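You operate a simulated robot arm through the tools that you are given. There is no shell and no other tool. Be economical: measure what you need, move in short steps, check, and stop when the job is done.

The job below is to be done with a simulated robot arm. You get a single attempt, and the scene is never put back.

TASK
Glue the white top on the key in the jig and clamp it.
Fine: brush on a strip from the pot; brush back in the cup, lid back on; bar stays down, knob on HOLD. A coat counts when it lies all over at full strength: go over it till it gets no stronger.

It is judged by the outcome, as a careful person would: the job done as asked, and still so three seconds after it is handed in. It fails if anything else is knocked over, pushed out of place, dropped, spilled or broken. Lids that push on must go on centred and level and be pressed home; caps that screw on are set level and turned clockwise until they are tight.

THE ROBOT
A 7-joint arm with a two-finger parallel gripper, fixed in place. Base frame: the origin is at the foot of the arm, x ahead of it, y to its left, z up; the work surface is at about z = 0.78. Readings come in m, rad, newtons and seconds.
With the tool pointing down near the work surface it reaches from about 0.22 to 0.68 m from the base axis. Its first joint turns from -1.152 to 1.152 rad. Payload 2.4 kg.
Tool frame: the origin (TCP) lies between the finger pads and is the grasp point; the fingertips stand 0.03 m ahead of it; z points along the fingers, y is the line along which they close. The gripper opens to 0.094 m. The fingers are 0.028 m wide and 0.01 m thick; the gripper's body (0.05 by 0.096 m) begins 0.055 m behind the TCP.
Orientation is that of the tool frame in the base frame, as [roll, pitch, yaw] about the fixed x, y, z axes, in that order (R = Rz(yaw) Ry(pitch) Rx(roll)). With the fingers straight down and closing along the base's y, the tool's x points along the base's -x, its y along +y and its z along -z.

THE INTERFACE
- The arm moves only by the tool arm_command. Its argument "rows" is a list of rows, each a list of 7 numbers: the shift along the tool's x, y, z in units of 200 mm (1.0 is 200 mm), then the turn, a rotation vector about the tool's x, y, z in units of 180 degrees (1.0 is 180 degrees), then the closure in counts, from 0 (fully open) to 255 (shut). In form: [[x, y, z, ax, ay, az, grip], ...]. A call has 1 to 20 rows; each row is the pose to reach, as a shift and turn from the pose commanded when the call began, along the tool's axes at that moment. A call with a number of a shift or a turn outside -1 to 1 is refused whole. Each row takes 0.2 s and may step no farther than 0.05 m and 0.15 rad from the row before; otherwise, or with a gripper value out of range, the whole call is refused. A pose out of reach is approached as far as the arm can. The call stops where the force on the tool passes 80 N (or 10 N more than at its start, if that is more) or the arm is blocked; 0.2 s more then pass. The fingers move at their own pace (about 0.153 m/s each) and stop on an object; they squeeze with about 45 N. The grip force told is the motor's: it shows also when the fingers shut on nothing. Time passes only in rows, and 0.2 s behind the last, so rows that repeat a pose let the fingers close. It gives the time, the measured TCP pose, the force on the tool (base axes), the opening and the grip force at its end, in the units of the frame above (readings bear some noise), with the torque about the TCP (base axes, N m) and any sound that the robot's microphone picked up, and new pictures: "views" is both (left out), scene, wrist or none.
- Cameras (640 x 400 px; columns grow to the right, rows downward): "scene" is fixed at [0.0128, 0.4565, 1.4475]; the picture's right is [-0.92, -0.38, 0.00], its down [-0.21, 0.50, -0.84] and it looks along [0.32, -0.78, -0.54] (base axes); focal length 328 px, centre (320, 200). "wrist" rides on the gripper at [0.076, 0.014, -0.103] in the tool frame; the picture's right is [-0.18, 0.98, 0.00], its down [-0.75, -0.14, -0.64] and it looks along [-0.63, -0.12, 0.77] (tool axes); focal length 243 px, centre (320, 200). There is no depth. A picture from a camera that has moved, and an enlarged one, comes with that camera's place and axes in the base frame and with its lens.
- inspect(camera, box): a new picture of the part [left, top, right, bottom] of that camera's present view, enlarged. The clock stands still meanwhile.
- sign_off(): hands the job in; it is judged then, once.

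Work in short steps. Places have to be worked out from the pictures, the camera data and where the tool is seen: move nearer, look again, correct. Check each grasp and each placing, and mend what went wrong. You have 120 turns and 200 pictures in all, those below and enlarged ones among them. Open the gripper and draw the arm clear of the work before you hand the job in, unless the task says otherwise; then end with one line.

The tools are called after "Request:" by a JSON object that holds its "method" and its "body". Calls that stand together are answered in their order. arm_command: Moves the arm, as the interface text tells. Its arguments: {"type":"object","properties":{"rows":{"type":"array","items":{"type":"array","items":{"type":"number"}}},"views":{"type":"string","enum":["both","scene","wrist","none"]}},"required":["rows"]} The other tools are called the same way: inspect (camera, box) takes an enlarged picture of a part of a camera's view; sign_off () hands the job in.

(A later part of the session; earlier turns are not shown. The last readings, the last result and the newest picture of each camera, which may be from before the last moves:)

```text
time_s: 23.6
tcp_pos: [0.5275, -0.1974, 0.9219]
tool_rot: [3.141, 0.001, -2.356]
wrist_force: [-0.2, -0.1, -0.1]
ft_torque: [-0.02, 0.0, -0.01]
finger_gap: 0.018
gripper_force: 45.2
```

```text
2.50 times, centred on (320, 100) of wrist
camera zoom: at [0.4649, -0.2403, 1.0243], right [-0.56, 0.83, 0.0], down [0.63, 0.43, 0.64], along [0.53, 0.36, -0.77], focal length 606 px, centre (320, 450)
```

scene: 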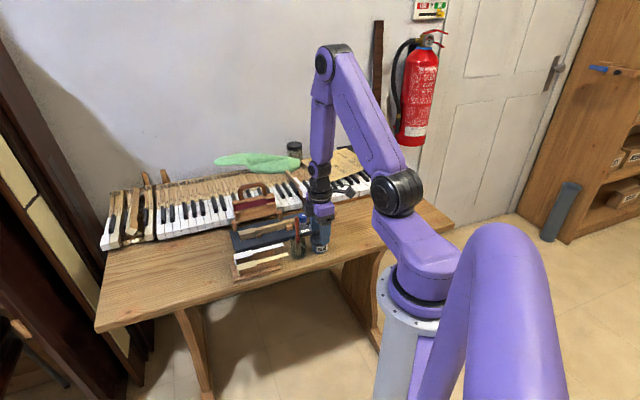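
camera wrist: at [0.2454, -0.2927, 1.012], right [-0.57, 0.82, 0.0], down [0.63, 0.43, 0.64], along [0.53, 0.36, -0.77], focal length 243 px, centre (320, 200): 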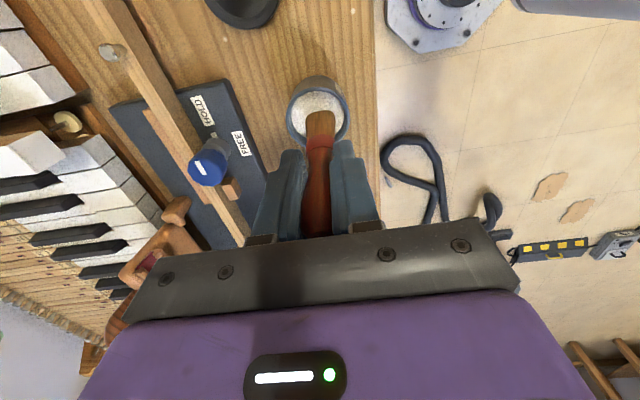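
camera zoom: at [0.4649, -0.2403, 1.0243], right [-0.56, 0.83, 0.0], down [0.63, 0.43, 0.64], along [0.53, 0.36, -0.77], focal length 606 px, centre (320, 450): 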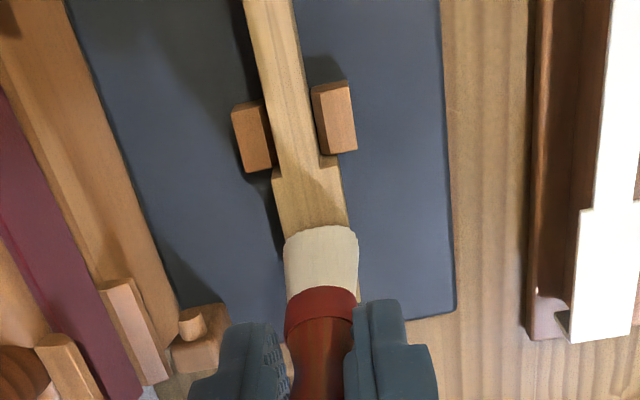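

No force yet, but the bristles look to be at the key surface. Make a trial pass: forward to the front edge, then back along the key, and look for a mark.

Request:
{"method": "arm_command", "body": {"rows": [[-0.05, -0.008, 0, 0, 0, 0, 255], [-0.09, -0.008, 0, 0, 0, 0, 255], [-0.03, -0.008, 0, 0, 0, 0, 255], [0.06, -0.008, 0, 0, 0, 0, 255], [0.15, -0.008, 0, 0, 0, 0, 255], [0.24, -0.008, 0, 0, 0, 0, 255], [0.33, -0.008, 0, 0, 0, 0, 255], [0.42, -0.008, 0, 0, 0, 0, 255], [0.51, -0.008, 0, 0, 0, 0, 255], [0.6, -0.008, 0, 0, 0, 0, 255]], "views": "none"}}

Request:
{"method": "inspect", "body": {"camera": "scene", "box": [235, 210, 305, 255]}}

Request:
{"method": "inspect", "body": {"camera": "wrist", "box": [230, 20, 430, 230]}}

```text
time_s: 25.8
tcp_pos: [0.4427, -0.283, 0.9216]
tool_rot: [-3.141, 0.001, -2.356]
wrist_force: [0.0, 0.0, -0.4]
ft_torque: [-0.02, -0.03, 0.03]
finger_gap: 0.0179
gripper_force: 45.1
```

```text
8.89 times, centred on (270, 232) of scene
camera zoom: at [0.0128, 0.4565, 1.4475], right [-0.92, -0.38, 0.0], down [-0.21, 0.5, -0.84], along [0.32, -0.78, -0.54], focal length 2917 px, centre (764, -89)
```

zoom: 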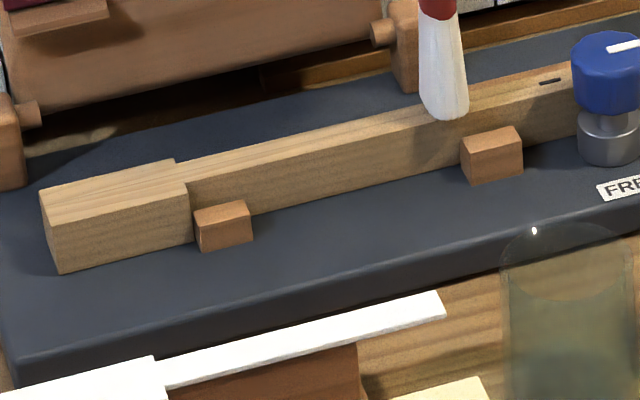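

```text
1.90 times, centred on (330, 125) of wrist
camera zoom: at [0.3811, -0.327, 1.0244], right [-0.56, 0.83, 0.0], down [0.63, 0.43, 0.64], along [0.53, 0.36, -0.77], focal length 462 px, centre (301, 343)
```

zoom: 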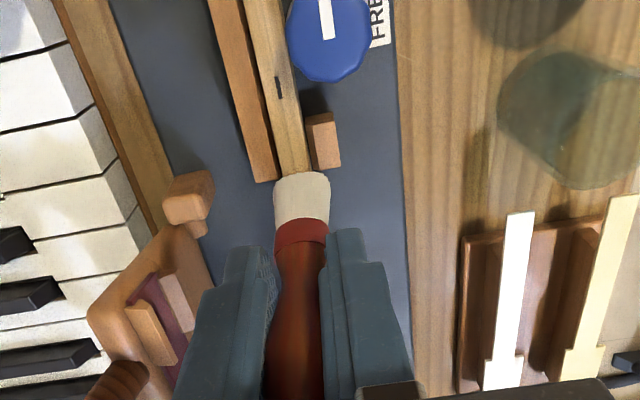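

No mark was left, so the tip is still ~3 mm above the wood. Lower in 1 mm steps to 4 mm, watching the force.

Request:
{"method": "arm_command", "body": {"rows": [[0, 0, 0.005, 0, 0, 0, 255], [0, 0, 0.01, 0, 0, 0, 255], [0, 0, 0.015, 0, 0, 0, 255], [0, 0, 0.02, 0, 0, 0, 255], [0, 0, 0.02, 0, 0, 0, 255]], "views": "none"}}

Request:
{"method": "inspect", "body": {"camera": "scene", "box": [235, 210, 305, 255]}}

```text
time_s: 27.0
tcp_pos: [0.4434, -0.283, 0.918]
tool_rot: [3.141, 0.001, -2.357]
wrist_force: [0.7, 1.0, -0.4]
ft_torque: [0.01, 0.0, 0.02]
finger_gap: 0.0176
gripper_force: 45.1
```

```text
8.89 times, centred on (270, 232) of scene
camera zoom: at [0.0128, 0.4565, 1.4475], right [-0.92, -0.38, 0.0], down [-0.21, 0.5, -0.84], along [0.32, -0.78, -0.54], focal length 2917 px, centre (764, -89)
```

zoom: 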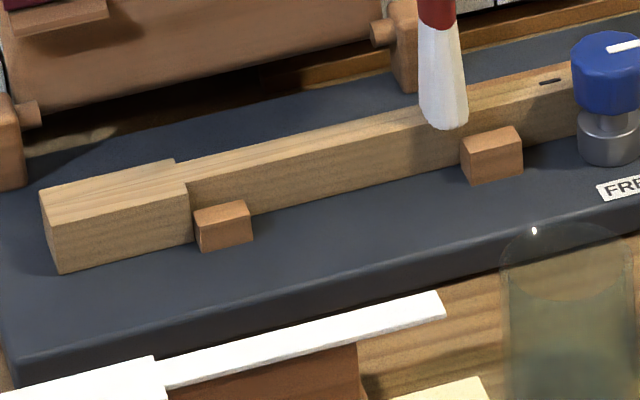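

Now it appears to be at the surface. Stroke forward toward the head and check for glue.

Request:
{"method": "arm_command", "body": {"rows": [[-0.08, -0.004, 0, 0, 0, 0, 255], [-0.16, -0.002, 0, 0, 0, 0, 255], [-0.24, 0, 0, 0, 0, 0, 255], [-0.32, 0, 0, 0, 0, 0, 255], [-0.4, 0, 0, 0, 0, 0, 255], [-0.48, 0, 0, 0, 0, 0, 255], [-0.56, 0, 0, 0, 0, 0, 255], [-0.63, 0, 0, 0, 0, 0, 255], [-0.69, 0, 0, 0, 0, 0, 255]], "views": "none"}}

Request:
{"method": "inspect", "body": {"camera": "scene", "box": [235, 210, 305, 255]}}

Request:
{"method": "inspect", "body": {"camera": "wrist", "box": [240, 0, 400, 180]}}

```text
time_s: 29.0
tcp_pos: [0.5407, -0.1847, 0.9178]
tool_rot: [3.141, 0.001, -2.356]
wrist_force: [-0.2, 0.2, -1.3]
ft_torque: [-0.02, -0.03, 0.0]
finger_gap: 0.0179
gripper_force: 44.7
```

```text
8.89 times, centred on (270, 232) of scene
camera zoom: at [0.0128, 0.4565, 1.4475], right [-0.92, -0.38, 0.0], down [-0.21, 0.5, -0.84], along [0.32, -0.78, -0.54], focal length 2917 px, centre (764, -89)
```

zoom: 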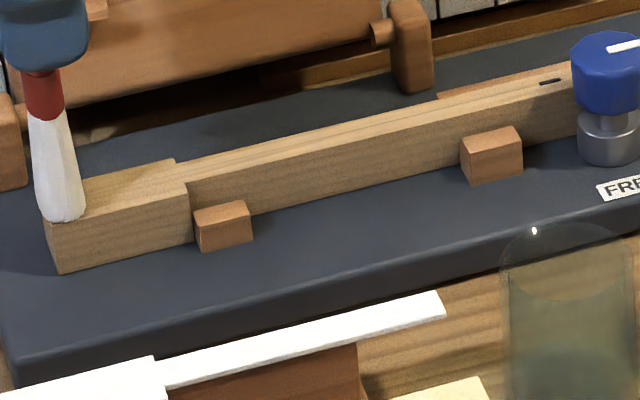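

```text
2.22 times, centred on (320, 90) of wrist
camera zoom: at [0.4783, -0.2285, 1.0209], right [-0.57, 0.82, 0.0], down [0.63, 0.43, 0.64], along [0.53, 0.36, -0.77], focal length 539 px, centre (320, 444)
```

zoom: 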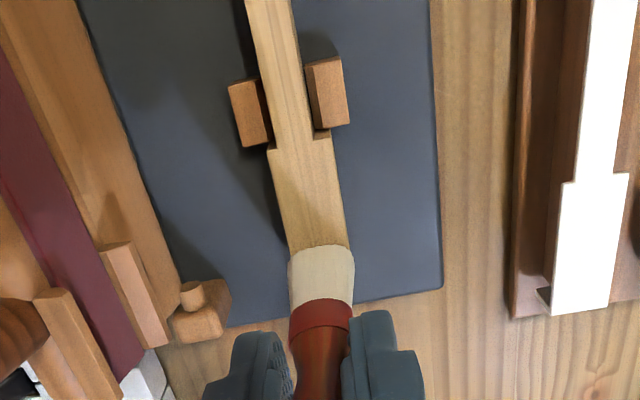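

Still no visible coat and no force. Move back over the head 20 mm and keep lowering in 1 mm steps.

Request:
{"method": "arm_command", "body": {"rows": [[0.1, -0.005, 0, 0, 0, 0, 255], [0.1, -0.005, 0.005, 0, 0, 0, 255], [0.1, -0.005, 0.01, 0, 0, 0, 255], [0.1, -0.005, 0.015, 0, 0, 0, 255], [0.1, -0.005, 0.015, 0, 0, 0, 255]], "views": "none"}}

Request:
{"method": "inspect", "body": {"camera": "scene", "box": [235, 215, 285, 250]}}

Request:
{"method": "inspect", "body": {"camera": "wrist", "box": [280, 60, 360, 160]}}

```text
time_s: 30.2
tcp_pos: [0.5285, -0.1994, 0.9162]
tool_rot: [-3.138, 0.001, -2.358]
wrist_force: [-6.0, 0.4, 25.2]
ft_torque: [0.1, 0.62, 0.01]
finger_gap: 0.0179
gripper_force: 44.8
```

```text
11.43 times, centred on (260, 232) of scene
camera zoom: at [0.0122, 0.4567, 1.4474], right [-0.92, -0.38, 0.0], down [-0.21, 0.5, -0.84], along [0.32, -0.78, -0.54], focal length 3751 px, centre (1006, -171)
```

zoom: 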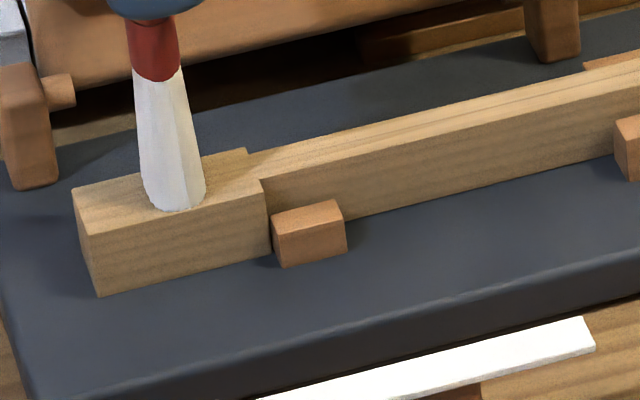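

```text
4.00 times, centred on (320, 110) of wrist
camera zoom: at [0.4652, -0.2438, 1.0192], right [-0.56, 0.83, 0.0], down [0.63, 0.43, 0.64], along [0.53, 0.36, -0.77], focal length 970 px, centre (320, 560)
```

zoom: 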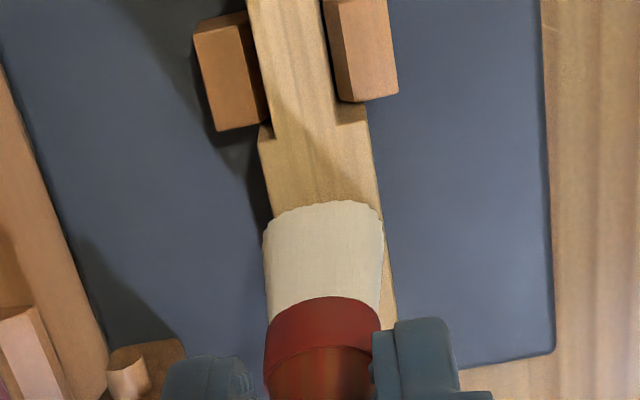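

Contact is at TCP z≈0.917 (25 N now, stiff). Ease to a light press (~0.9163), go to the front edge, then stroke back along the footprint.

Request:
{"method": "arm_command", "body": {"rows": [[0, 0.003, -0.007, 0, 0, 0, 255], [-0.05, 0.003, -0.007, 0, 0, 0, 255], [-0.1, 0.003, -0.007, 0, 0, 0, 255], [-0.03, 0.003, -0.007, 0, 0, 0, 255], [0.05, 0.003, -0.007, 0, 0, 0, 255], [0.13, 0.003, -0.007, 0, 0, 0, 255], [0.21, 0.002, -0.007, 0, 0, 0, 255], [0.29, 0, -0.007, 0, 0, 0, 255], [0.37, 0, -0.007, 0, 0, 0, 255], [0.45, 0, -0.007, 0, 0, 0, 255], [0.53, 0, -0.007, 0, 0, 0, 255], [0.6, 0, -0.007, 0, 0, 0, 255]], "views": "none"}}

Request:
{"method": "inspect", "body": {"camera": "scene", "box": [235, 210, 305, 255]}}

```text
time_s: 32.8
tcp_pos: [0.4426, -0.2837, 0.9171]
tool_rot: [3.141, 0.0, -2.355]
wrist_force: [3.8, 4.1, 17.7]
ft_torque: [0.37, -0.41, -0.03]
finger_gap: 0.018
gripper_force: 44.7
```

```text
8.89 times, centred on (270, 232) of scene
camera zoom: at [0.0126, 0.4567, 1.4474], right [-0.92, -0.38, 0.0], down [-0.21, 0.5, -0.84], along [0.32, -0.78, -0.54], focal length 2917 px, centre (764, -89)
```

zoom: 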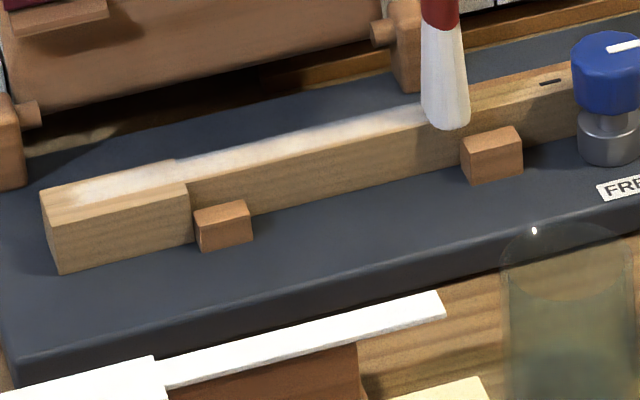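

Glue is transferring. The front ~12 mm is still bare; make a forward pass with a dwell at the front edge, then return.

Request:
{"method": "arm_command", "body": {"rows": [[0.03, 0, 0, 0, 0, 0, 255], [-0.06, -0.003, 0, 0, 0, 0, 255], [-0.15, -0.004, 0, 0, 0, 0, 255], [-0.24, -0.004, 0, 0, 0, 0, 255], [-0.33, -0.004, 0, 0, 0, 0, 255], [-0.42, -0.004, 0, 0, 0, 0, 255], [-0.51, -0.004, 0, 0, 0, 0, 255], [-0.6, -0.003, 0, 0, 0, 0, 255], [-0.68, -0.003, 0, 0, 0, 0, 255], [-0.73, 0, 0, 0, 0, 0, 255], [-0.73, 0.008, 0, 0, 0, 0, 255], [-0.66, 0.008, 0, 0, 0, 0, 255], [-0.57, 0.008, 0, 0, 0, 0, 255], [-0.48, 0.006, 0, 0, 0, 0, 255], [-0.39, 0.004, 0, 0, 0, 0, 255], [-0.3, 0, 0, 0, 0, 0, 255], [-0.21, 0, 0, 0, 0, 0, 255], [-0.12, 0, 0, 0, 0, 0, 255], [-0.03, 0, 0, 0, 0, 0, 255], [0.03, 0, 0, 0, 0, 0, 255]], "views": "none"}}

Request:
{"method": "inspect", "body": {"camera": "scene", "box": [235, 210, 305, 255]}}

```text
time_s: 37.0
tcp_pos: [0.4392, -0.2887, 0.9158]
tool_rot: [-3.141, 0.0, -2.355]
wrist_force: [-0.3, -0.2, 0.6]
ft_torque: [0.01, 0.0, 0.02]
finger_gap: 0.0177
gripper_force: 45.3
```

```text
8.89 times, centred on (270, 232) of scene
camera zoom: at [0.0128, 0.4565, 1.4475], right [-0.92, -0.38, 0.0], down [-0.21, 0.5, -0.84], along [0.32, -0.78, -0.54], focal length 2917 px, centre (764, -89)
```

zoom: 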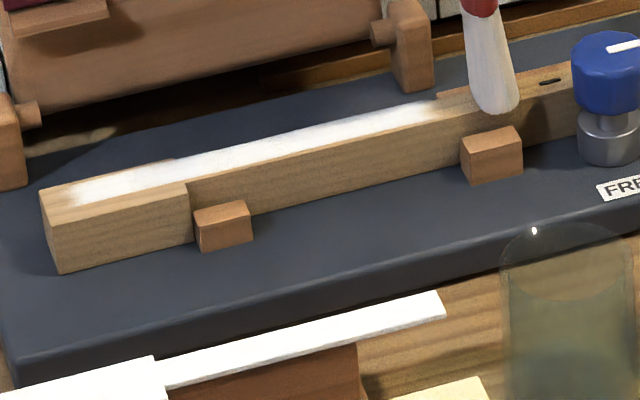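

The brush appears to have pivoted in the grip (tip trailing back). Check from the wrist camera.

Request:
{"method": "inspect", "body": {"camera": "wrist", "box": [220, 40, 420, 240]}}

Request:
{"method": "inspect", "body": {"camera": "scene", "box": [260, 160, 320, 250]}}

```text
2.00 times, centred on (320, 140) of wrist
camera zoom: at [0.376, -0.3331, 1.019], right [-0.56, 0.83, 0.0], down [0.63, 0.43, 0.64], along [0.53, 0.36, -0.77], focal length 485 px, centre (320, 320)
```

zoom: 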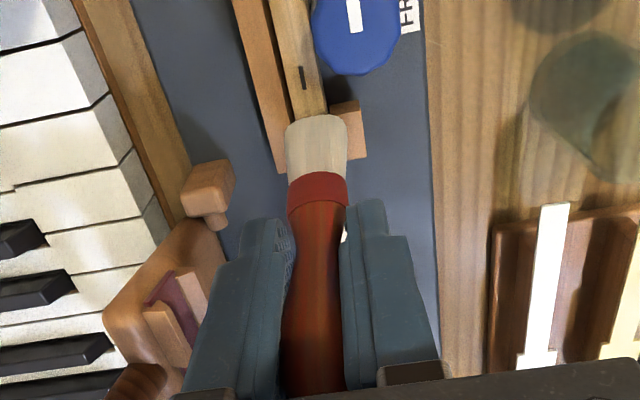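

```text
4.44 times, centred on (290, 205) of scene
camera zoom: at [0.0128, 0.4565, 1.4475], right [-0.92, -0.38, 0.0], down [-0.21, 0.5, -0.84], along [0.32, -0.78, -0.54], focal length 1459 px, centre (453, 178)
```

zoom: 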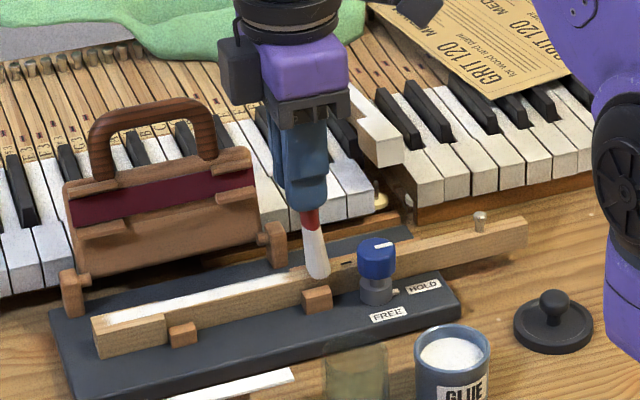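

The brush is tilted ~8° in the grip (tip ~14 mm back). I'll lift, move forward so the tip is at the front edge, lower lightly, then use only lighter, backward strokes.

Request:
{"method": "arm_command", "body": {"rows": [[0, 0.004, -0.06, 0, 0, 0, 255], [-0.2, 0.004, -0.06, 0, 0, 0, 255], [-0.4, 0.004, -0.06, 0, 0, 0, 255], [-0.6, 0.004, -0.06, 0, 0, 0, 255], [-0.8, 0.004, -0.06, 0, 0, 0, 255], [-0.8, 0.004, -0.03, 0, 0, 0, 255], [-0.8, 0.004, 0, 0, 0, 0, 255], [-0.8, 0.004, 0.0, 0, 0, 0, 255]], "views": "none"}}

Request:
{"method": "inspect", "body": {"camera": "scene", "box": [230, 200, 300, 255]}}

Request:
{"method": "inspect", "body": {"camera": "wrist", "box": [240, 0, 400, 180]}}

```text
time_s: 38.8
tcp_pos: [0.5517, -0.1737, 0.9158]
tool_rot: [-3.141, 0.0, -2.358]
wrist_force: [0.5, -0.2, -1.3]
ft_torque: [0.0, 0.01, -0.01]
finger_gap: 0.0178
gripper_force: 45.2
```

```text
7.27 times, centred on (265, 228) of scene
camera zoom: at [0.0128, 0.4565, 1.4475], right [-0.92, -0.38, 0.0], down [-0.21, 0.5, -0.84], along [0.32, -0.78, -0.54], focal length 2387 px, centre (720, 0)
```

zoom: 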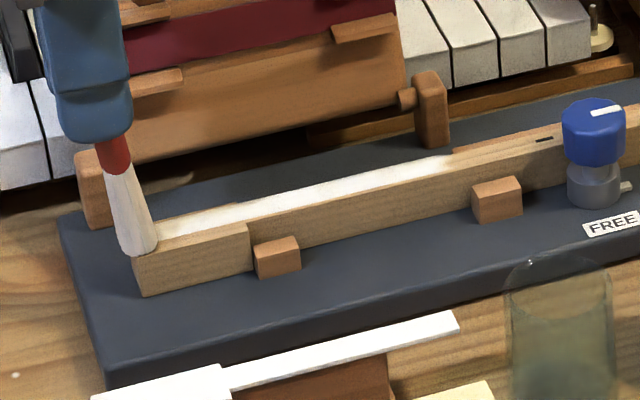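

```text
2.22 times, centred on (320, 90) of wrist
camera zoom: at [0.4885, -0.2188, 1.0188], right [-0.56, 0.83, 0.0], down [0.63, 0.43, 0.64], along [0.53, 0.36, -0.77], focal length 539 px, centre (320, 444)
```

zoom: 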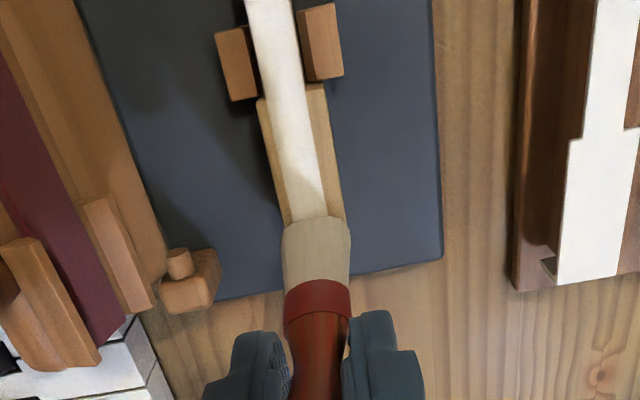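

The coat is a ~13 mm band, so the wider head needs side passes too. Tip is at the front edge; lower to light contact.

Request:
{"method": "arm_command", "body": {"rows": [[0.01, 0, 0.004, 0, 0, 0, 255], [0.01, 0, 0.008, 0, 0, 0, 255], [0.01, 0, 0.008, 0, 0, 0, 255]], "views": "none"}}

```text
time_s: 39.6
tcp_pos: [0.5506, -0.1758, 0.9151]
tool_rot: [-3.141, 0.0, -2.355]
wrist_force: [-0.2, 0.2, 4.9]
ft_torque: [0.02, 0.07, -0.01]
finger_gap: 0.0182
gripper_force: 44.8
```

Light 5 N contact. Now short backward strokes over the head: centre, far side, near side, lifting between.

Request:
{"method": "arm_command", "body": {"rows": [[0.05, 0, 0, 0, 0, 0, 255], [0.12, 0, 0, 0, 0, 0, 255], [0.2, 0, 0, 0, 0, 0, 255], [0.2, -0.025, -0.05, 0, 0, 0, 255], [0.0, -0.025, -0.05, 0, 0, 0, 255], [0.0, -0.025, 0, 0, 0, 0, 255], [0.0, -0.025, 0, 0, 0, 0, 255], [0.07, -0.025, 0, 0, 0, 0, 255], [0.14, -0.025, 0, 0, 0, 0, 255], [0.2, -0.025, 0, 0, 0, 0, 255], [0.2, 0.025, -0.05, 0, 0, 0, 255], [0.0, 0.025, -0.05, 0, 0, 0, 255], [0.0, 0.025, 0, 0, 0, 0, 255], [0.0, 0.025, 0, 0, 0, 0, 255], [0.07, 0.025, 0, 0, 0, 0, 255], [0.14, 0.025, 0, 0, 0, 0, 255], [0.2, 0.025, 0, 0, 0, 0, 255], [0.3, 0, -0.1, 0, 0, 0, 255], [0.4, 0, -0.1, 0, 0, 0, 255]], "views": "none"}}

Request:
{"method": "inspect", "body": {"camera": "scene", "box": [230, 200, 300, 255]}}

Request:
{"method": "inspect", "body": {"camera": "wrist", "box": [240, 0, 400, 240]}}

```text
time_s: 43.6
tcp_pos: [0.4925, -0.2331, 0.9343]
tool_rot: [3.141, -0.001, -2.355]
wrist_force: [-0.5, 0.4, 0.5]
ft_torque: [-0.01, 0.01, -0.01]
finger_gap: 0.018
gripper_force: 45.3
```

```text
7.27 times, centred on (265, 228) of scene
camera zoom: at [0.0128, 0.4565, 1.4475], right [-0.92, -0.38, 0.0], down [-0.21, 0.5, -0.84], along [0.32, -0.78, -0.54], focal length 2387 px, centre (720, 0)
```

zoom: 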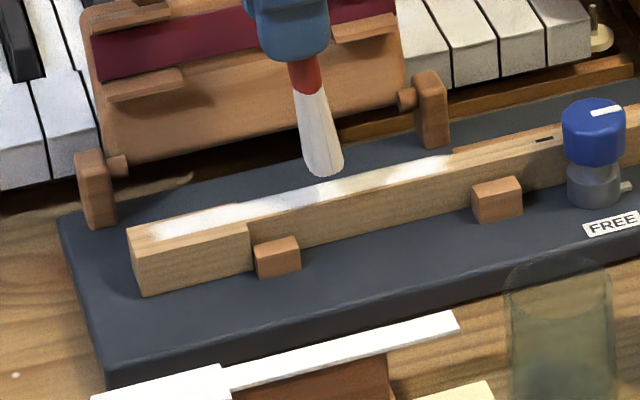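

```text
1.67 times, centred on (320, 120) of wrist
camera zoom: at [0.4302, -0.2766, 1.037], right [-0.56, 0.83, 0.0], down [0.63, 0.43, 0.64], along [0.53, 0.36, -0.77], focal length 404 px, centre (320, 333)
```

zoom: 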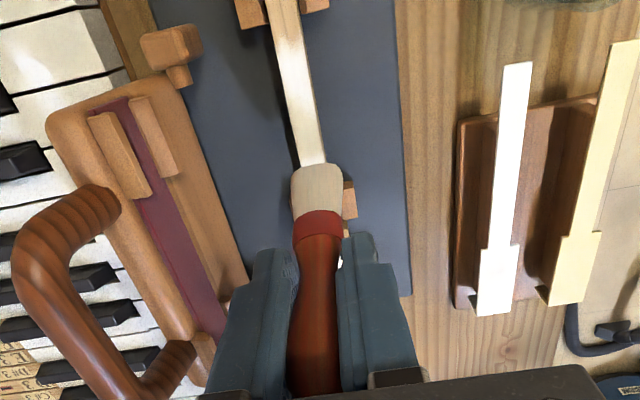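

Good progress; the bristles look drier. Re-dip: tip is 14 mm toward tool +x, so put the TCP at (0.319, −0.239).

Request:
{"method": "arm_command", "body": {"rows": [[0, 0, -0.2, 0, 0, 0, 255], [0.15, 0.14, -0.33, 0, 0, 0, 255], [0.3, 0.28, -0.33, 0, 0, 0, 255], [0.45, 0.42, -0.33, 0, 0, 0, 255], [0.58, 0.54, -0.33, 0, 0, 0, 255], [0.634, 0.593, -0.33, 0, 0, 0, 255], [0.634, 0.593, -0.2, 0, 0, 0, 255], [0.634, 0.593, 0.0, 0, 0, 0, 255]], "views": "none"}}

Request:
{"method": "inspect", "body": {"camera": "scene", "box": [270, 180, 350, 270]}}

Request:
{"method": "inspect", "body": {"camera": "wrist", "box": [240, 40, 400, 240]}}

```text
time_s: 45.4
tcp_pos: [0.319, -0.2385, 0.9347]
tool_rot: [3.141, 0.0, -2.356]
wrist_force: [0.0, -0.4, -0.4]
ft_torque: [0.0, 0.03, 0.01]
finger_gap: 0.0178
gripper_force: 45.0
```

```text
4.44 times, centred on (310, 225) of scene
camera zoom: at [0.0128, 0.4565, 1.4475], right [-0.92, -0.38, 0.0], down [-0.21, 0.5, -0.84], along [0.32, -0.78, -0.54], focal length 1459 px, centre (364, 89)
```

zoom: 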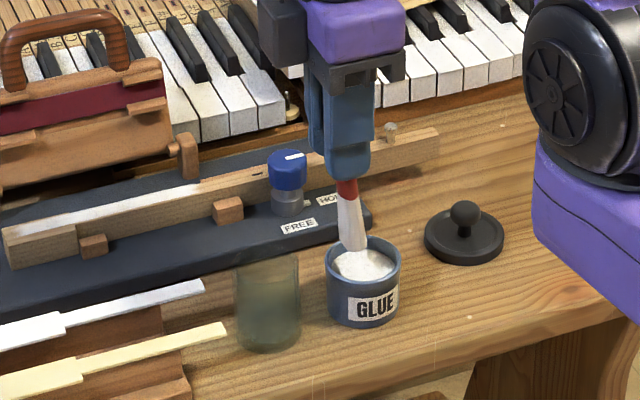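

```text
2.00 times, centred on (320, 140) of wrist
camera zoom: at [0.2571, -0.2823, 1.0371], right [-0.57, 0.82, 0.0], down [0.63, 0.43, 0.64], along [0.53, 0.36, -0.77], focal length 485 px, centre (320, 320)
```

zoom: 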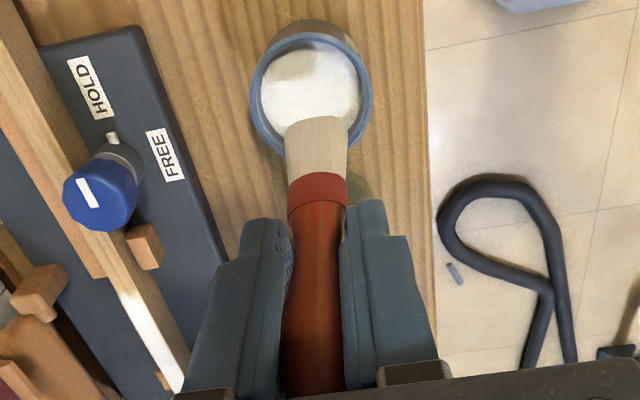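

Aligned with the pot mouth; lower to dip.

Request:
{"method": "arm_command", "body": {"rows": [[0, 0, 0.08, 0, 0, 0, 255], [0, 0, 0.14, 0, 0, 0, 255], [0, 0, 0.167, 0, 0, 0, 255], [0, 0, 0.167, 0, 0, 0, 255]], "views": "none"}}

Request:
{"method": "inspect", "body": {"camera": "wrist", "box": [240, 40, 400, 240]}}

```text
time_s: 46.4
tcp_pos: [0.3205, -0.2391, 0.9006]
tool_rot: [-3.141, 0.0, -2.357]
wrist_force: [-0.7, 0.4, -0.2]
ft_torque: [0.02, 0.02, -0.01]
finger_gap: 0.0178
gripper_force: 44.5
```

```text
2.00 times, centred on (320, 140) of wrist
camera zoom: at [0.2573, -0.2827, 1.0039], right [-0.56, 0.83, 0.0], down [0.63, 0.43, 0.64], along [0.53, 0.36, -0.77], focal length 485 px, centre (320, 320)
```

zoom: 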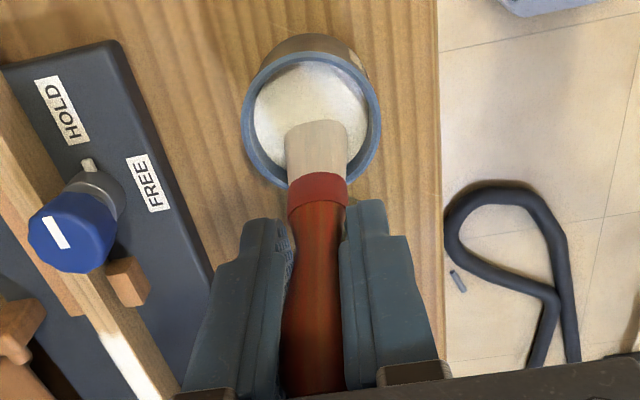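

Request:
{"method": "arm_command", "body": {"rows": [[0.02, 0, 0.005, 0, 0, 0, 255], [0.02, 0, 0.012, 0, 0, 0, 255], [0.0, 0, 0.012, 0, 0, 0, 255]], "views": "none"}}

Request:
{"method": "inspect", "body": {"camera": "scene", "box": [280, 190, 350, 260]}}

```text
time_s: 47.2
tcp_pos: [0.3197, -0.2392, 0.8985]
tool_rot: [3.141, -0.001, -2.355]
wrist_force: [-0.5, 0.3, 0.1]
ft_torque: [-0.01, 0.03, 0.0]
finger_gap: 0.0182
gripper_force: 45.1
```

```text
5.71 times, centred on (315, 225) of scene
camera zoom: at [0.0128, 0.4565, 1.4475], right [-0.92, -0.38, 0.0], down [-0.21, 0.5, -0.84], along [0.32, -0.78, -0.54], focal length 1876 px, centre (349, 57)
```

zoom: 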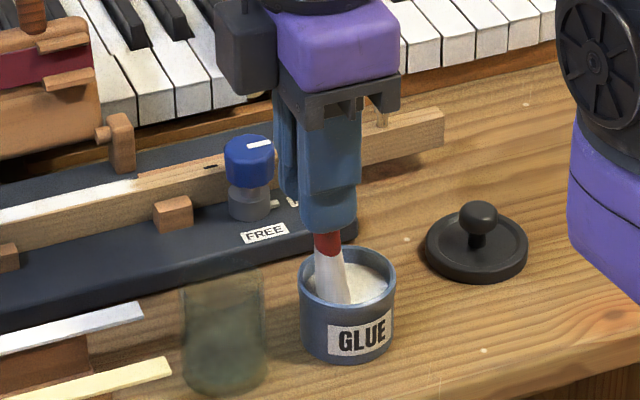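

Dipped. Lift and carry back towards the key front.

Request:
{"method": "arm_command", "body": {"rows": [[0, 0, -0.15, 0, 0, 0, 255], [0, 0, -0.35, 0, 0, 0, 255], [-0.05, -0.1, -0.5, 0, 0, 0, 255], [-0.2, -0.25, -0.5, 0, 0, 0, 255], [-0.36, -0.4, -0.5, 0, 0, 0, 255], [-0.52, -0.5, -0.5, 0, 0, 0, 255], [-0.7, -0.592, -0.5, 0, 0, 0, 255], [-0.88, -0.592, -0.4, 0, 0, 0, 255], [-0.98, -0.592, -0.2, 0, 0, 0, 255], [-0.98, -0.592, -0.15, 0, 0, 0, 255]], "views": "none"}}

Request:
{"method": "inspect", "body": {"camera": "wrist", "box": [240, 0, 400, 180]}}

Request:
{"method": "inspect", "body": {"camera": "scene", "box": [230, 200, 300, 255]}}

```text
time_s: 49.4
tcp_pos: [0.5409, -0.1834, 0.9284]
tool_rot: [-3.14, 0.0, -2.356]
wrist_force: [-0.3, 0.0, -0.3]
ft_torque: [-0.04, 0.0, 0.0]
finger_gap: 0.0181
gripper_force: 44.5
```

```text
2.22 times, centred on (320, 90) of wrist
camera zoom: at [0.4791, -0.2277, 1.0308], right [-0.56, 0.83, 0.0], down [0.63, 0.43, 0.64], along [0.53, 0.36, -0.77], focal length 539 px, centre (320, 444)
```

zoom: 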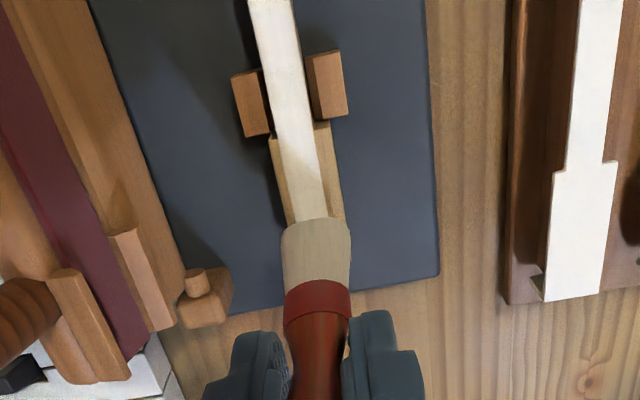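

```text
7.27 times, centred on (265, 228) of scene
camera zoom: at [0.0128, 0.4565, 1.4475], right [-0.92, -0.38, 0.0], down [-0.21, 0.5, -0.84], along [0.32, -0.78, -0.54], focal length 2387 px, centre (720, 0)
```

zoom: 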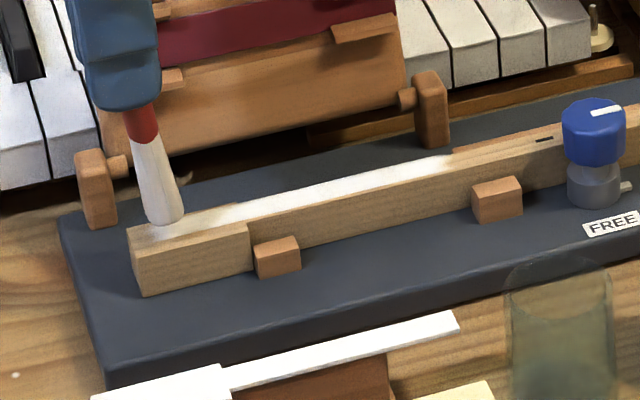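

The coat appears as a crisp tail-width band (that seems to be the glue strip); side strokes left no glue outside. Now make a full-length backward stroke starting just past the front edge.

Request:
{"method": "arm_command", "body": {"rows": [[-0.09, 0, 0.03, 0, 0, 0, 255], [-0.09, 0, 0.068, 0, 0, 0, 255], [-0.09, 0, 0.068, 0, 0, 0, 255], [-0.03, 0, 0.068, 0, 0, 0, 255], [0.05, 0, 0.068, 0, 0, 0, 255], [0.13, -0.002, 0.068, 0, 0, 0, 255], [0.21, -0.003, 0.068, 0, 0, 0, 255], [0.29, -0.005, 0.068, 0, 0, 0, 255], [0.37, -0.008, 0.068, 0, 0, 0, 255], [0.45, -0.01, 0.068, 0, 0, 0, 255], [0.53, -0.012, 0.068, 0, 0, 0, 255], [0.61, -0.013, 0.068, 0, 0, 0, 255], [0.68, -0.015, 0.068, 0, 0, 0, 255]], "views": "none"}}

Request:
{"method": "inspect", "body": {"camera": "scene", "box": [235, 205, 305, 255]}}

Request:
{"method": "inspect", "body": {"camera": "wrist", "box": [240, 0, 400, 240]}}

```text
time_s: 52.2
tcp_pos: [0.4486, -0.2829, 0.9154]
tool_rot: [-3.141, 0.001, -2.357]
wrist_force: [2.5, 2.8, 9.1]
ft_torque: [0.2, -0.24, 0.02]
finger_gap: 0.0181
gripper_force: 44.7
```

```text
8.00 times, centred on (270, 230) of scene
camera zoom: at [0.0127, 0.4566, 1.4474], right [-0.92, -0.38, 0.0], down [-0.21, 0.5, -0.84], along [0.32, -0.78, -0.54], focal length 2626 px, centre (720, -40)
```

zoom: 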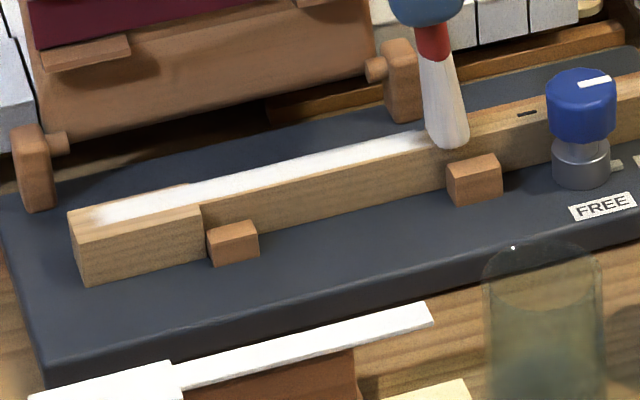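

```text
1.67 times, centred on (320, 120) of wrist
camera zoom: at [0.3853, -0.3263, 1.0179], right [-0.57, 0.82, 0.0], down [0.63, 0.43, 0.64], along [0.53, 0.36, -0.77], focal length 404 px, centre (320, 333)
```

zoom: 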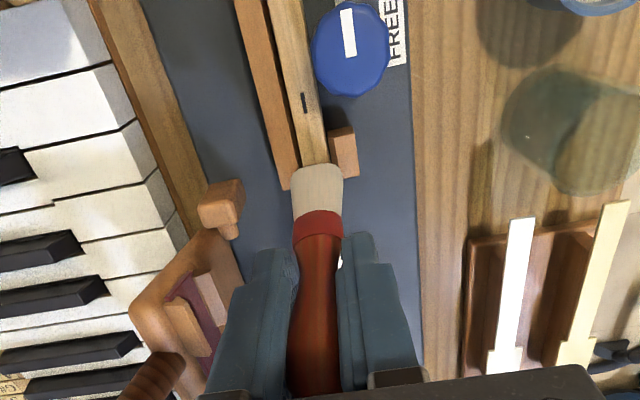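

Strong coat now. Lift, repeat the full stroke once more from the front (a bit more forward), then lift away to compare.

Request:
{"method": "arm_command", "body": {"rows": [[0, 0, -0.06, 0, 0, 0, 255], [-0.2, 0.005, -0.06, 0, 0, 0, 255], [-0.4, 0.01, -0.06, 0, 0, 0, 255], [-0.6, 0.013, -0.06, 0, 0, 0, 255], [-0.78, 0.015, -0.06, 0, 0, 0, 255], [-0.78, 0.015, -0.02, 0, 0, 0, 255], [-0.78, 0.015, 0.001, 0, 0, 0, 255], [-0.78, 0.015, 0.001, 0, 0, 0, 255], [-0.7, 0.015, 0.001, 0, 0, 0, 255], [-0.62, 0.013, 0.001, 0, 0, 0, 255], [-0.54, 0.012, 0.001, 0, 0, 0, 255], [-0.46, 0.01, 0.001, 0, 0, 0, 255], [-0.38, 0.008, 0.001, 0, 0, 0, 255], [-0.3, 0.006, 0.001, 0, 0, 0, 255], [-0.22, 0.004, 0.001, 0, 0, 0, 255], [-0.14, 0.002, 0.001, 0, 0, 0, 255], [-0.06, 0, 0.001, 0, 0, 0, 255], [0.02, 0, 0.001, 0, 0, 0, 255], [0.05, 0, -0.1, 0, 0, 0, 255], [0.05, 0, -0.3, 0, 0, 0, 255]], "views": "none"}}

Request:
{"method": "inspect", "body": {"camera": "scene", "box": [235, 205, 305, 255]}}

```text
time_s: 56.4
tcp_pos: [0.4406, -0.2904, 0.9756]
tool_rot: [3.141, -0.001, -2.356]
wrist_force: [-1.1, 0.0, 0.0]
ft_torque: [0.01, 0.0, 0.03]
finger_gap: 0.0178
gripper_force: 44.9
```

```text
8.00 times, centred on (270, 230) of scene
camera zoom: at [0.0128, 0.4565, 1.4475], right [-0.92, -0.38, 0.0], down [-0.21, 0.5, -0.84], along [0.32, -0.78, -0.54], focal length 2626 px, centre (720, -40)
```

zoom: 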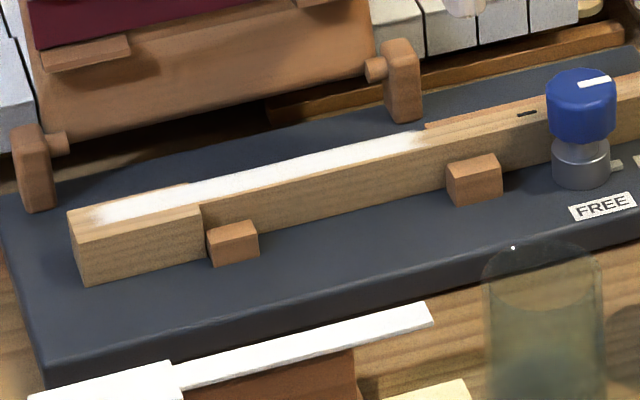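

Request:
{"method": "inspect", "body": {"camera": "scene", "box": [238, 222, 268, 242]}}

Request:
{"method": "inspect", "body": {"camera": "scene", "box": [264, 214, 294, 234]}}

```text
16.00 times, centred on (253, 232) of scene
camera zoom: at [0.0128, 0.4565, 1.4475], right [-0.92, -0.38, 0.0], down [-0.21, 0.5, -0.84], along [0.32, -0.78, -0.54], focal length 5251 px, centre (1392, -312)
```

zoom: 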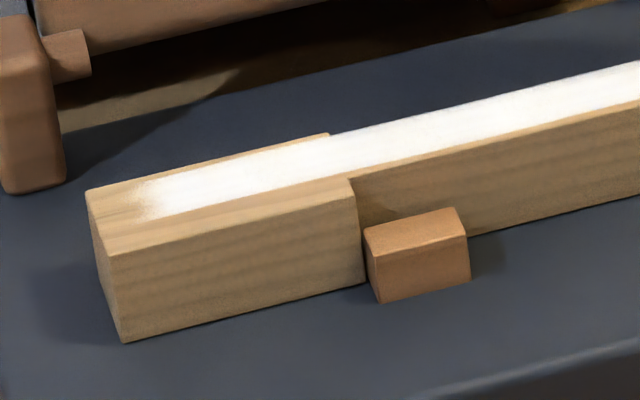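

```text
16.00 times, centred on (279, 224) of scene
camera zoom: at [0.0128, 0.4565, 1.4475], right [-0.92, -0.38, 0.0], down [-0.21, 0.5, -0.84], along [0.32, -0.78, -0.54], focal length 5251 px, centre (976, -184)
```

zoom: 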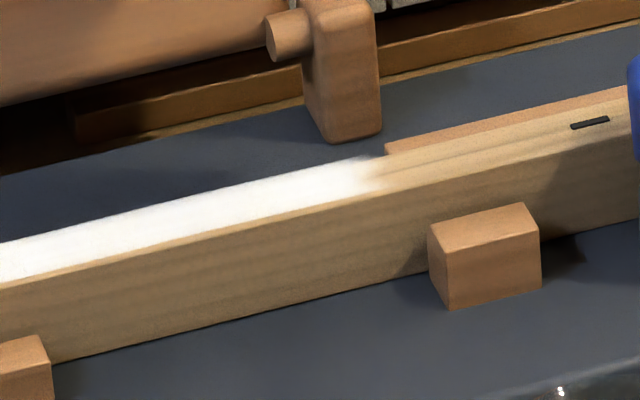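

Coat is uniform, opaque and no stronger after the last pass. Now return the brush: move to above the cup and check tilt in hand.

Request:
{"method": "arm_command", "body": {"rows": [[0, 0, -0.06, 0, 0, 0, 255], [-0.03, 0.2, -0.1, 0, 0, 0, 255], [-0.03, 0.4, -0.1, 0, 0, 0, 255], [-0.03, 0.55, -0.1, 0, 0, 0, 255], [-0.03, 0.6, -0.1, 0, 0, 0, 255], [-0.03, 0.6, -0.1, 0, 0, 0, 255]], "views": "none"}}

Request:
{"method": "inspect", "body": {"camera": "scene", "box": [270, 170, 340, 260]}}

Request:
{"method": "inspect", "body": {"camera": "wrist", "box": [240, 20, 400, 240]}}

```text
time_s: 57.8
tcp_pos: [0.3604, -0.1988, 0.9955]
tool_rot: [-3.141, -0.001, -2.357]
wrist_force: [-0.4, -0.7, -0.2]
ft_torque: [-0.01, 0.01, 0.0]
finger_gap: 0.0179
gripper_force: 44.4
```

```text
4.44 times, centred on (305, 215) of scene
camera zoom: at [0.0128, 0.4565, 1.4475], right [-0.92, -0.38, 0.0], down [-0.21, 0.5, -0.84], along [0.32, -0.78, -0.54], focal length 1459 px, centre (387, 133)
```

zoom: 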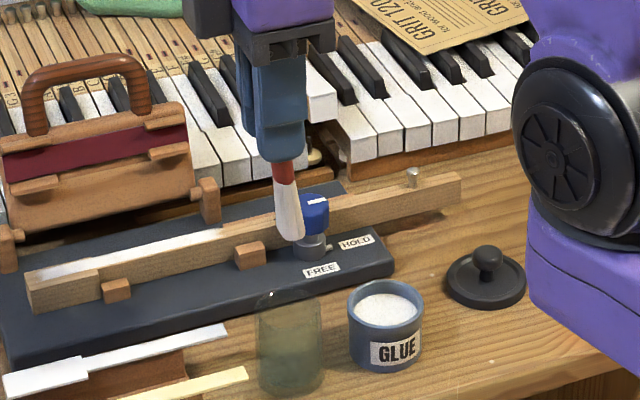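

```text
1.82 times, centred on (320, 130) of wrist
camera zoom: at [0.2975, -0.2434, 1.098], right [-0.57, 0.82, 0.0], down [0.63, 0.43, 0.64], along [0.53, 0.36, -0.77], focal length 441 px, centre (320, 327)
```

zoom: 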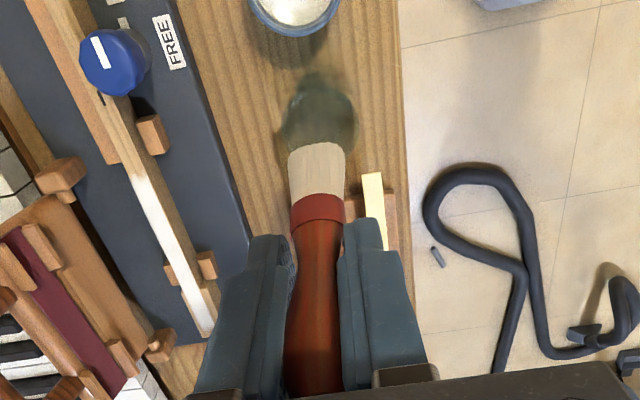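

Tilt is ~6°. I rotate the tool −6° about its y axis so the brush hangs vertical, align over the cup and lower part way.

Request:
{"method": "arm_command", "body": {"rows": [[0.015, -0.002, 0, 0, -0.017, 0, 255], [0.03, -0.004, 0, 0, -0.034, 0, 255], [0.03, -0.004, 0.1, 0, -0.034, 0, 255], [0.03, -0.004, 0.2, 0, -0.034, 0, 255], [0.03, -0.004, 0.2, 0, -0.034, 0, 255]], "views": "none"}}

Request:
{"method": "inspect", "body": {"camera": "scene", "box": [270, 180, 340, 260]}}

Request:
{"method": "inspect", "body": {"camera": "wrist", "box": [240, 20, 400, 240]}}

```text
time_s: 59.0
tcp_pos: [0.357, -0.205, 0.9552]
tool_rot: [-3.14, 0.106, -2.357]
wrist_force: [-0.2, 0.0, 0.2]
ft_torque: [-0.02, 0.01, 0.0]
finger_gap: 0.018
gripper_force: 44.7
```

```text
5.00 times, centred on (305, 220) of scene
camera zoom: at [0.0128, 0.4565, 1.4475], right [-0.92, -0.38, 0.0], down [-0.21, 0.5, -0.84], along [0.32, -0.78, -0.54], focal length 1641 px, centre (395, 100)
```

zoom: 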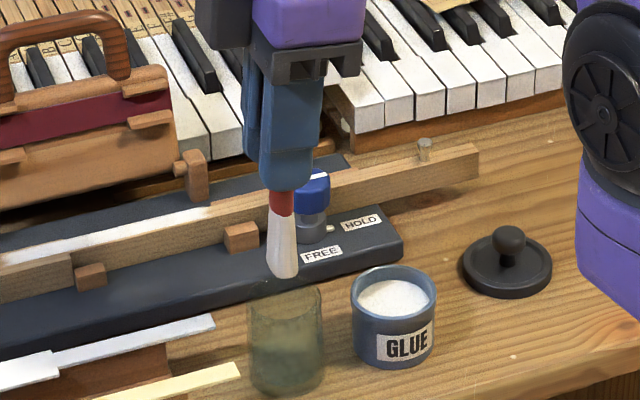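

```text
1.82 times, centred on (320, 130) of wrist
camera zoom: at [0.2869, -0.2561, 1.049], right [-0.57, 0.82, 0.02], down [0.58, 0.38, 0.72], along [0.58, 0.42, -0.7], focal length 441 px, centre (320, 327)
```

zoom: 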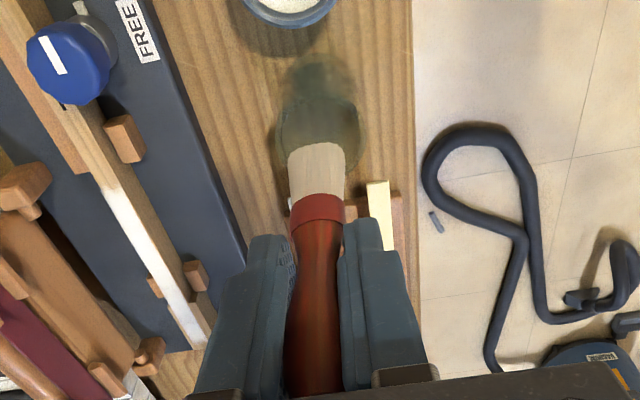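

Brush is vertical and over the cup mouth. Lower straight down (compensating the tool tilt) until the tip nears the cup bottom.

Request:
{"method": "arm_command", "body": {"rows": [[0.011, 0, 0.1, 0, 0, 0, 255], [0.021, 0, 0.2, 0, 0, 0, 255], [0.03, 0, 0.28, 0, 0, 0, 255], [0.035, 0, 0.328, 0, 0, 0, 255], [0.035, 0, 0.328, 0, 0, 0, 255]], "views": "none"}}

Request:
{"method": "inspect", "body": {"camera": "scene", "box": [270, 190, 340, 260]}}

Request:
{"method": "inspect", "body": {"camera": "wrist", "box": [240, 20, 400, 240]}}

```text
time_s: 60.2
tcp_pos: [0.3577, -0.2045, 0.8902]
tool_rot: [3.141, 0.106, -2.355]
wrist_force: [0.1, -0.7, -0.5]
ft_torque: [-0.02, -0.02, 0.0]
finger_gap: 0.018
gripper_force: 44.8
```

```text
5.71 times, centred on (305, 225) of scene
camera zoom: at [0.0128, 0.4565, 1.4475], right [-0.92, -0.38, 0.0], down [-0.21, 0.5, -0.84], along [0.32, -0.78, -0.54], focal length 1876 px, centre (406, 57)
```

zoom: 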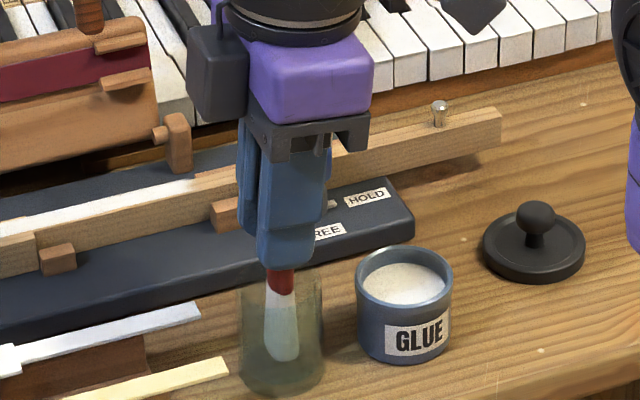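

```text
1.82 times, centred on (320, 130) of wrist
camera zoom: at [0.2868, -0.2559, 0.9833], right [-0.57, 0.82, 0.02], down [0.58, 0.38, 0.72], along [0.59, 0.42, -0.7], focal length 441 px, centre (320, 327)
```

zoom: 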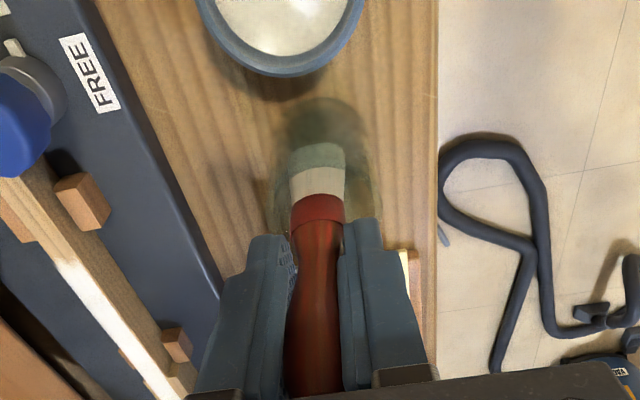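

Brush is in the cup; lower a few mm to contact.

Request:
{"method": "arm_command", "body": {"rows": [[0.001, 0, 0.01, 0, 0, 0, 255], [0.002, 0, 0.018, 0, 0, 0, 255], [0.003, 0, 0.026, 0, 0, 0, 255], [0.003, 0, 0.026, 0, 0, 0, 255]], "views": "none"}}

```text
time_s: 61.2
tcp_pos: [0.3565, -0.2052, 0.8835]
tool_rot: [-3.141, 0.105, -2.357]
wrist_force: [0.2, -0.4, -0.6]
ft_torque: [-0.02, 0.04, -0.02]
finger_gap: 0.0177
gripper_force: 44.8
```

Request:
{"method": "arm_command", "body": {"rows": [[0.001, 0, 0.005, 0, 0, 0, 255], [0.001, 0, 0.01, 0, 0, 0, 255], [0.002, 0, 0.015, 0, 0, 0, 255], [0.002, 0, 0.02, 0, 0, 0, 255], [0.002, 0, 0.02, 0, 0, 0, 255]], "views": "none"}}

Request:
{"method": "inspect", "body": {"camera": "scene", "box": [280, 210, 330, 260]}}

```text
time_s: 62.4
tcp_pos: [0.3583, -0.2057, 0.881]
tool_rot: [-3.138, 0.107, -2.357]
wrist_force: [-1.6, 4.4, 49.6]
ft_torque: [0.39, 0.33, -0.03]
finger_gap: 0.0181
gripper_force: 45.0
```

```text
8.00 times, centred on (305, 235) of scene
camera zoom: at [0.0121, 0.457, 1.4473], right [-0.92, -0.38, 0.0], down [-0.21, 0.5, -0.84], along [0.32, -0.78, -0.54], focal length 2626 px, centre (440, -80)
```

zoom: 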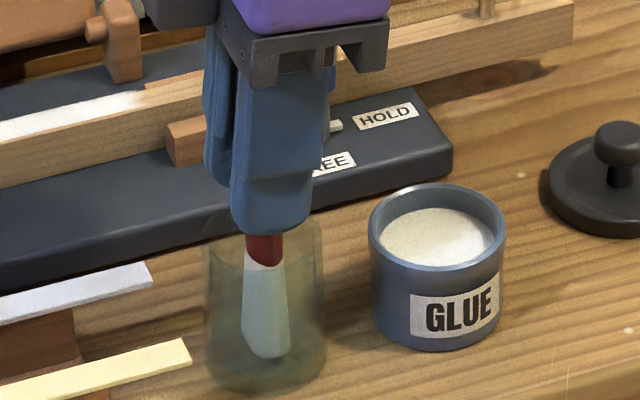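

Bottom contact. Ease up ~1.5 mm, open gently, and rise vertically.

Request:
{"method": "arm_command", "body": {"rows": [[-0.001, 0, -0.008, 0, 0, 0, 255], [-0.001, 0, -0.008, 0, 0, 0, 190], [-0.001, 0, -0.008, 0, 0, 0, 140], [-0.001, 0, -0.008, 0, 0, 0, 92], [-0.012, 0, -0.1, 0, 0, 0, 92], [-0.032, 0, -0.3, 0, 0, 0, 92], [-0.053, 0, -0.5, 0, 0, 0, 92], [-0.053, 0, -0.5, 0, 0.034, 0, 92]], "views": "wrist"}}

Request:
{"method": "inspect", "body": {"camera": "scene", "box": [270, 180, 350, 260]}}

```text
time_s: 64.2
tcp_pos: [0.356, -0.2054, 0.9807]
tool_rot: [3.141, -0.002, -2.355]
wrist_force: [0.3, -0.2, -0.2]
ft_torque: [0.04, -0.03, -0.03]
finger_gap: 0.0604
gripper_force: 0.0
camera wrist: at [0.2937, -0.2491, 1.0837], right [-0.56, 0.83, 0.0], down [0.63, 0.43, 0.64], along [0.53, 0.36, -0.77], focal length 243 px, centre (320, 200)
```

wrist: 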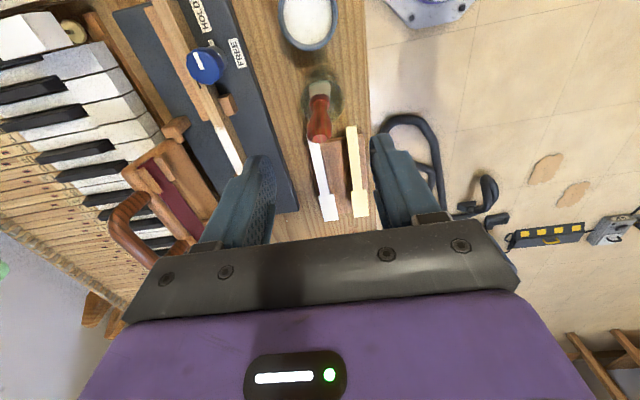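

```text
5.00 times, centred on (310, 220) of scene
camera zoom: at [0.0128, 0.4565, 1.4475], right [-0.92, -0.38, 0.0], down [-0.21, 0.5, -0.84], along [0.32, -0.78, -0.54], focal length 1641 px, centre (370, 100)
```

zoom: 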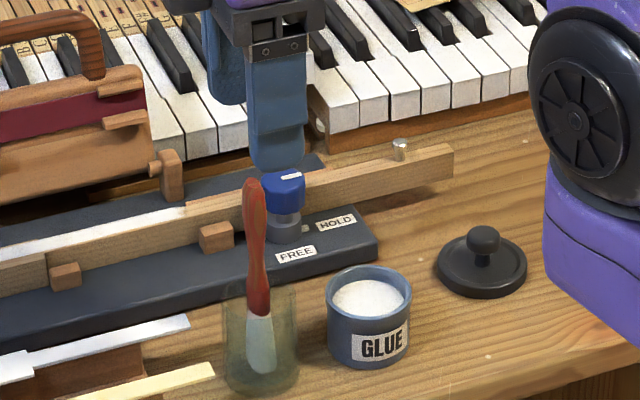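

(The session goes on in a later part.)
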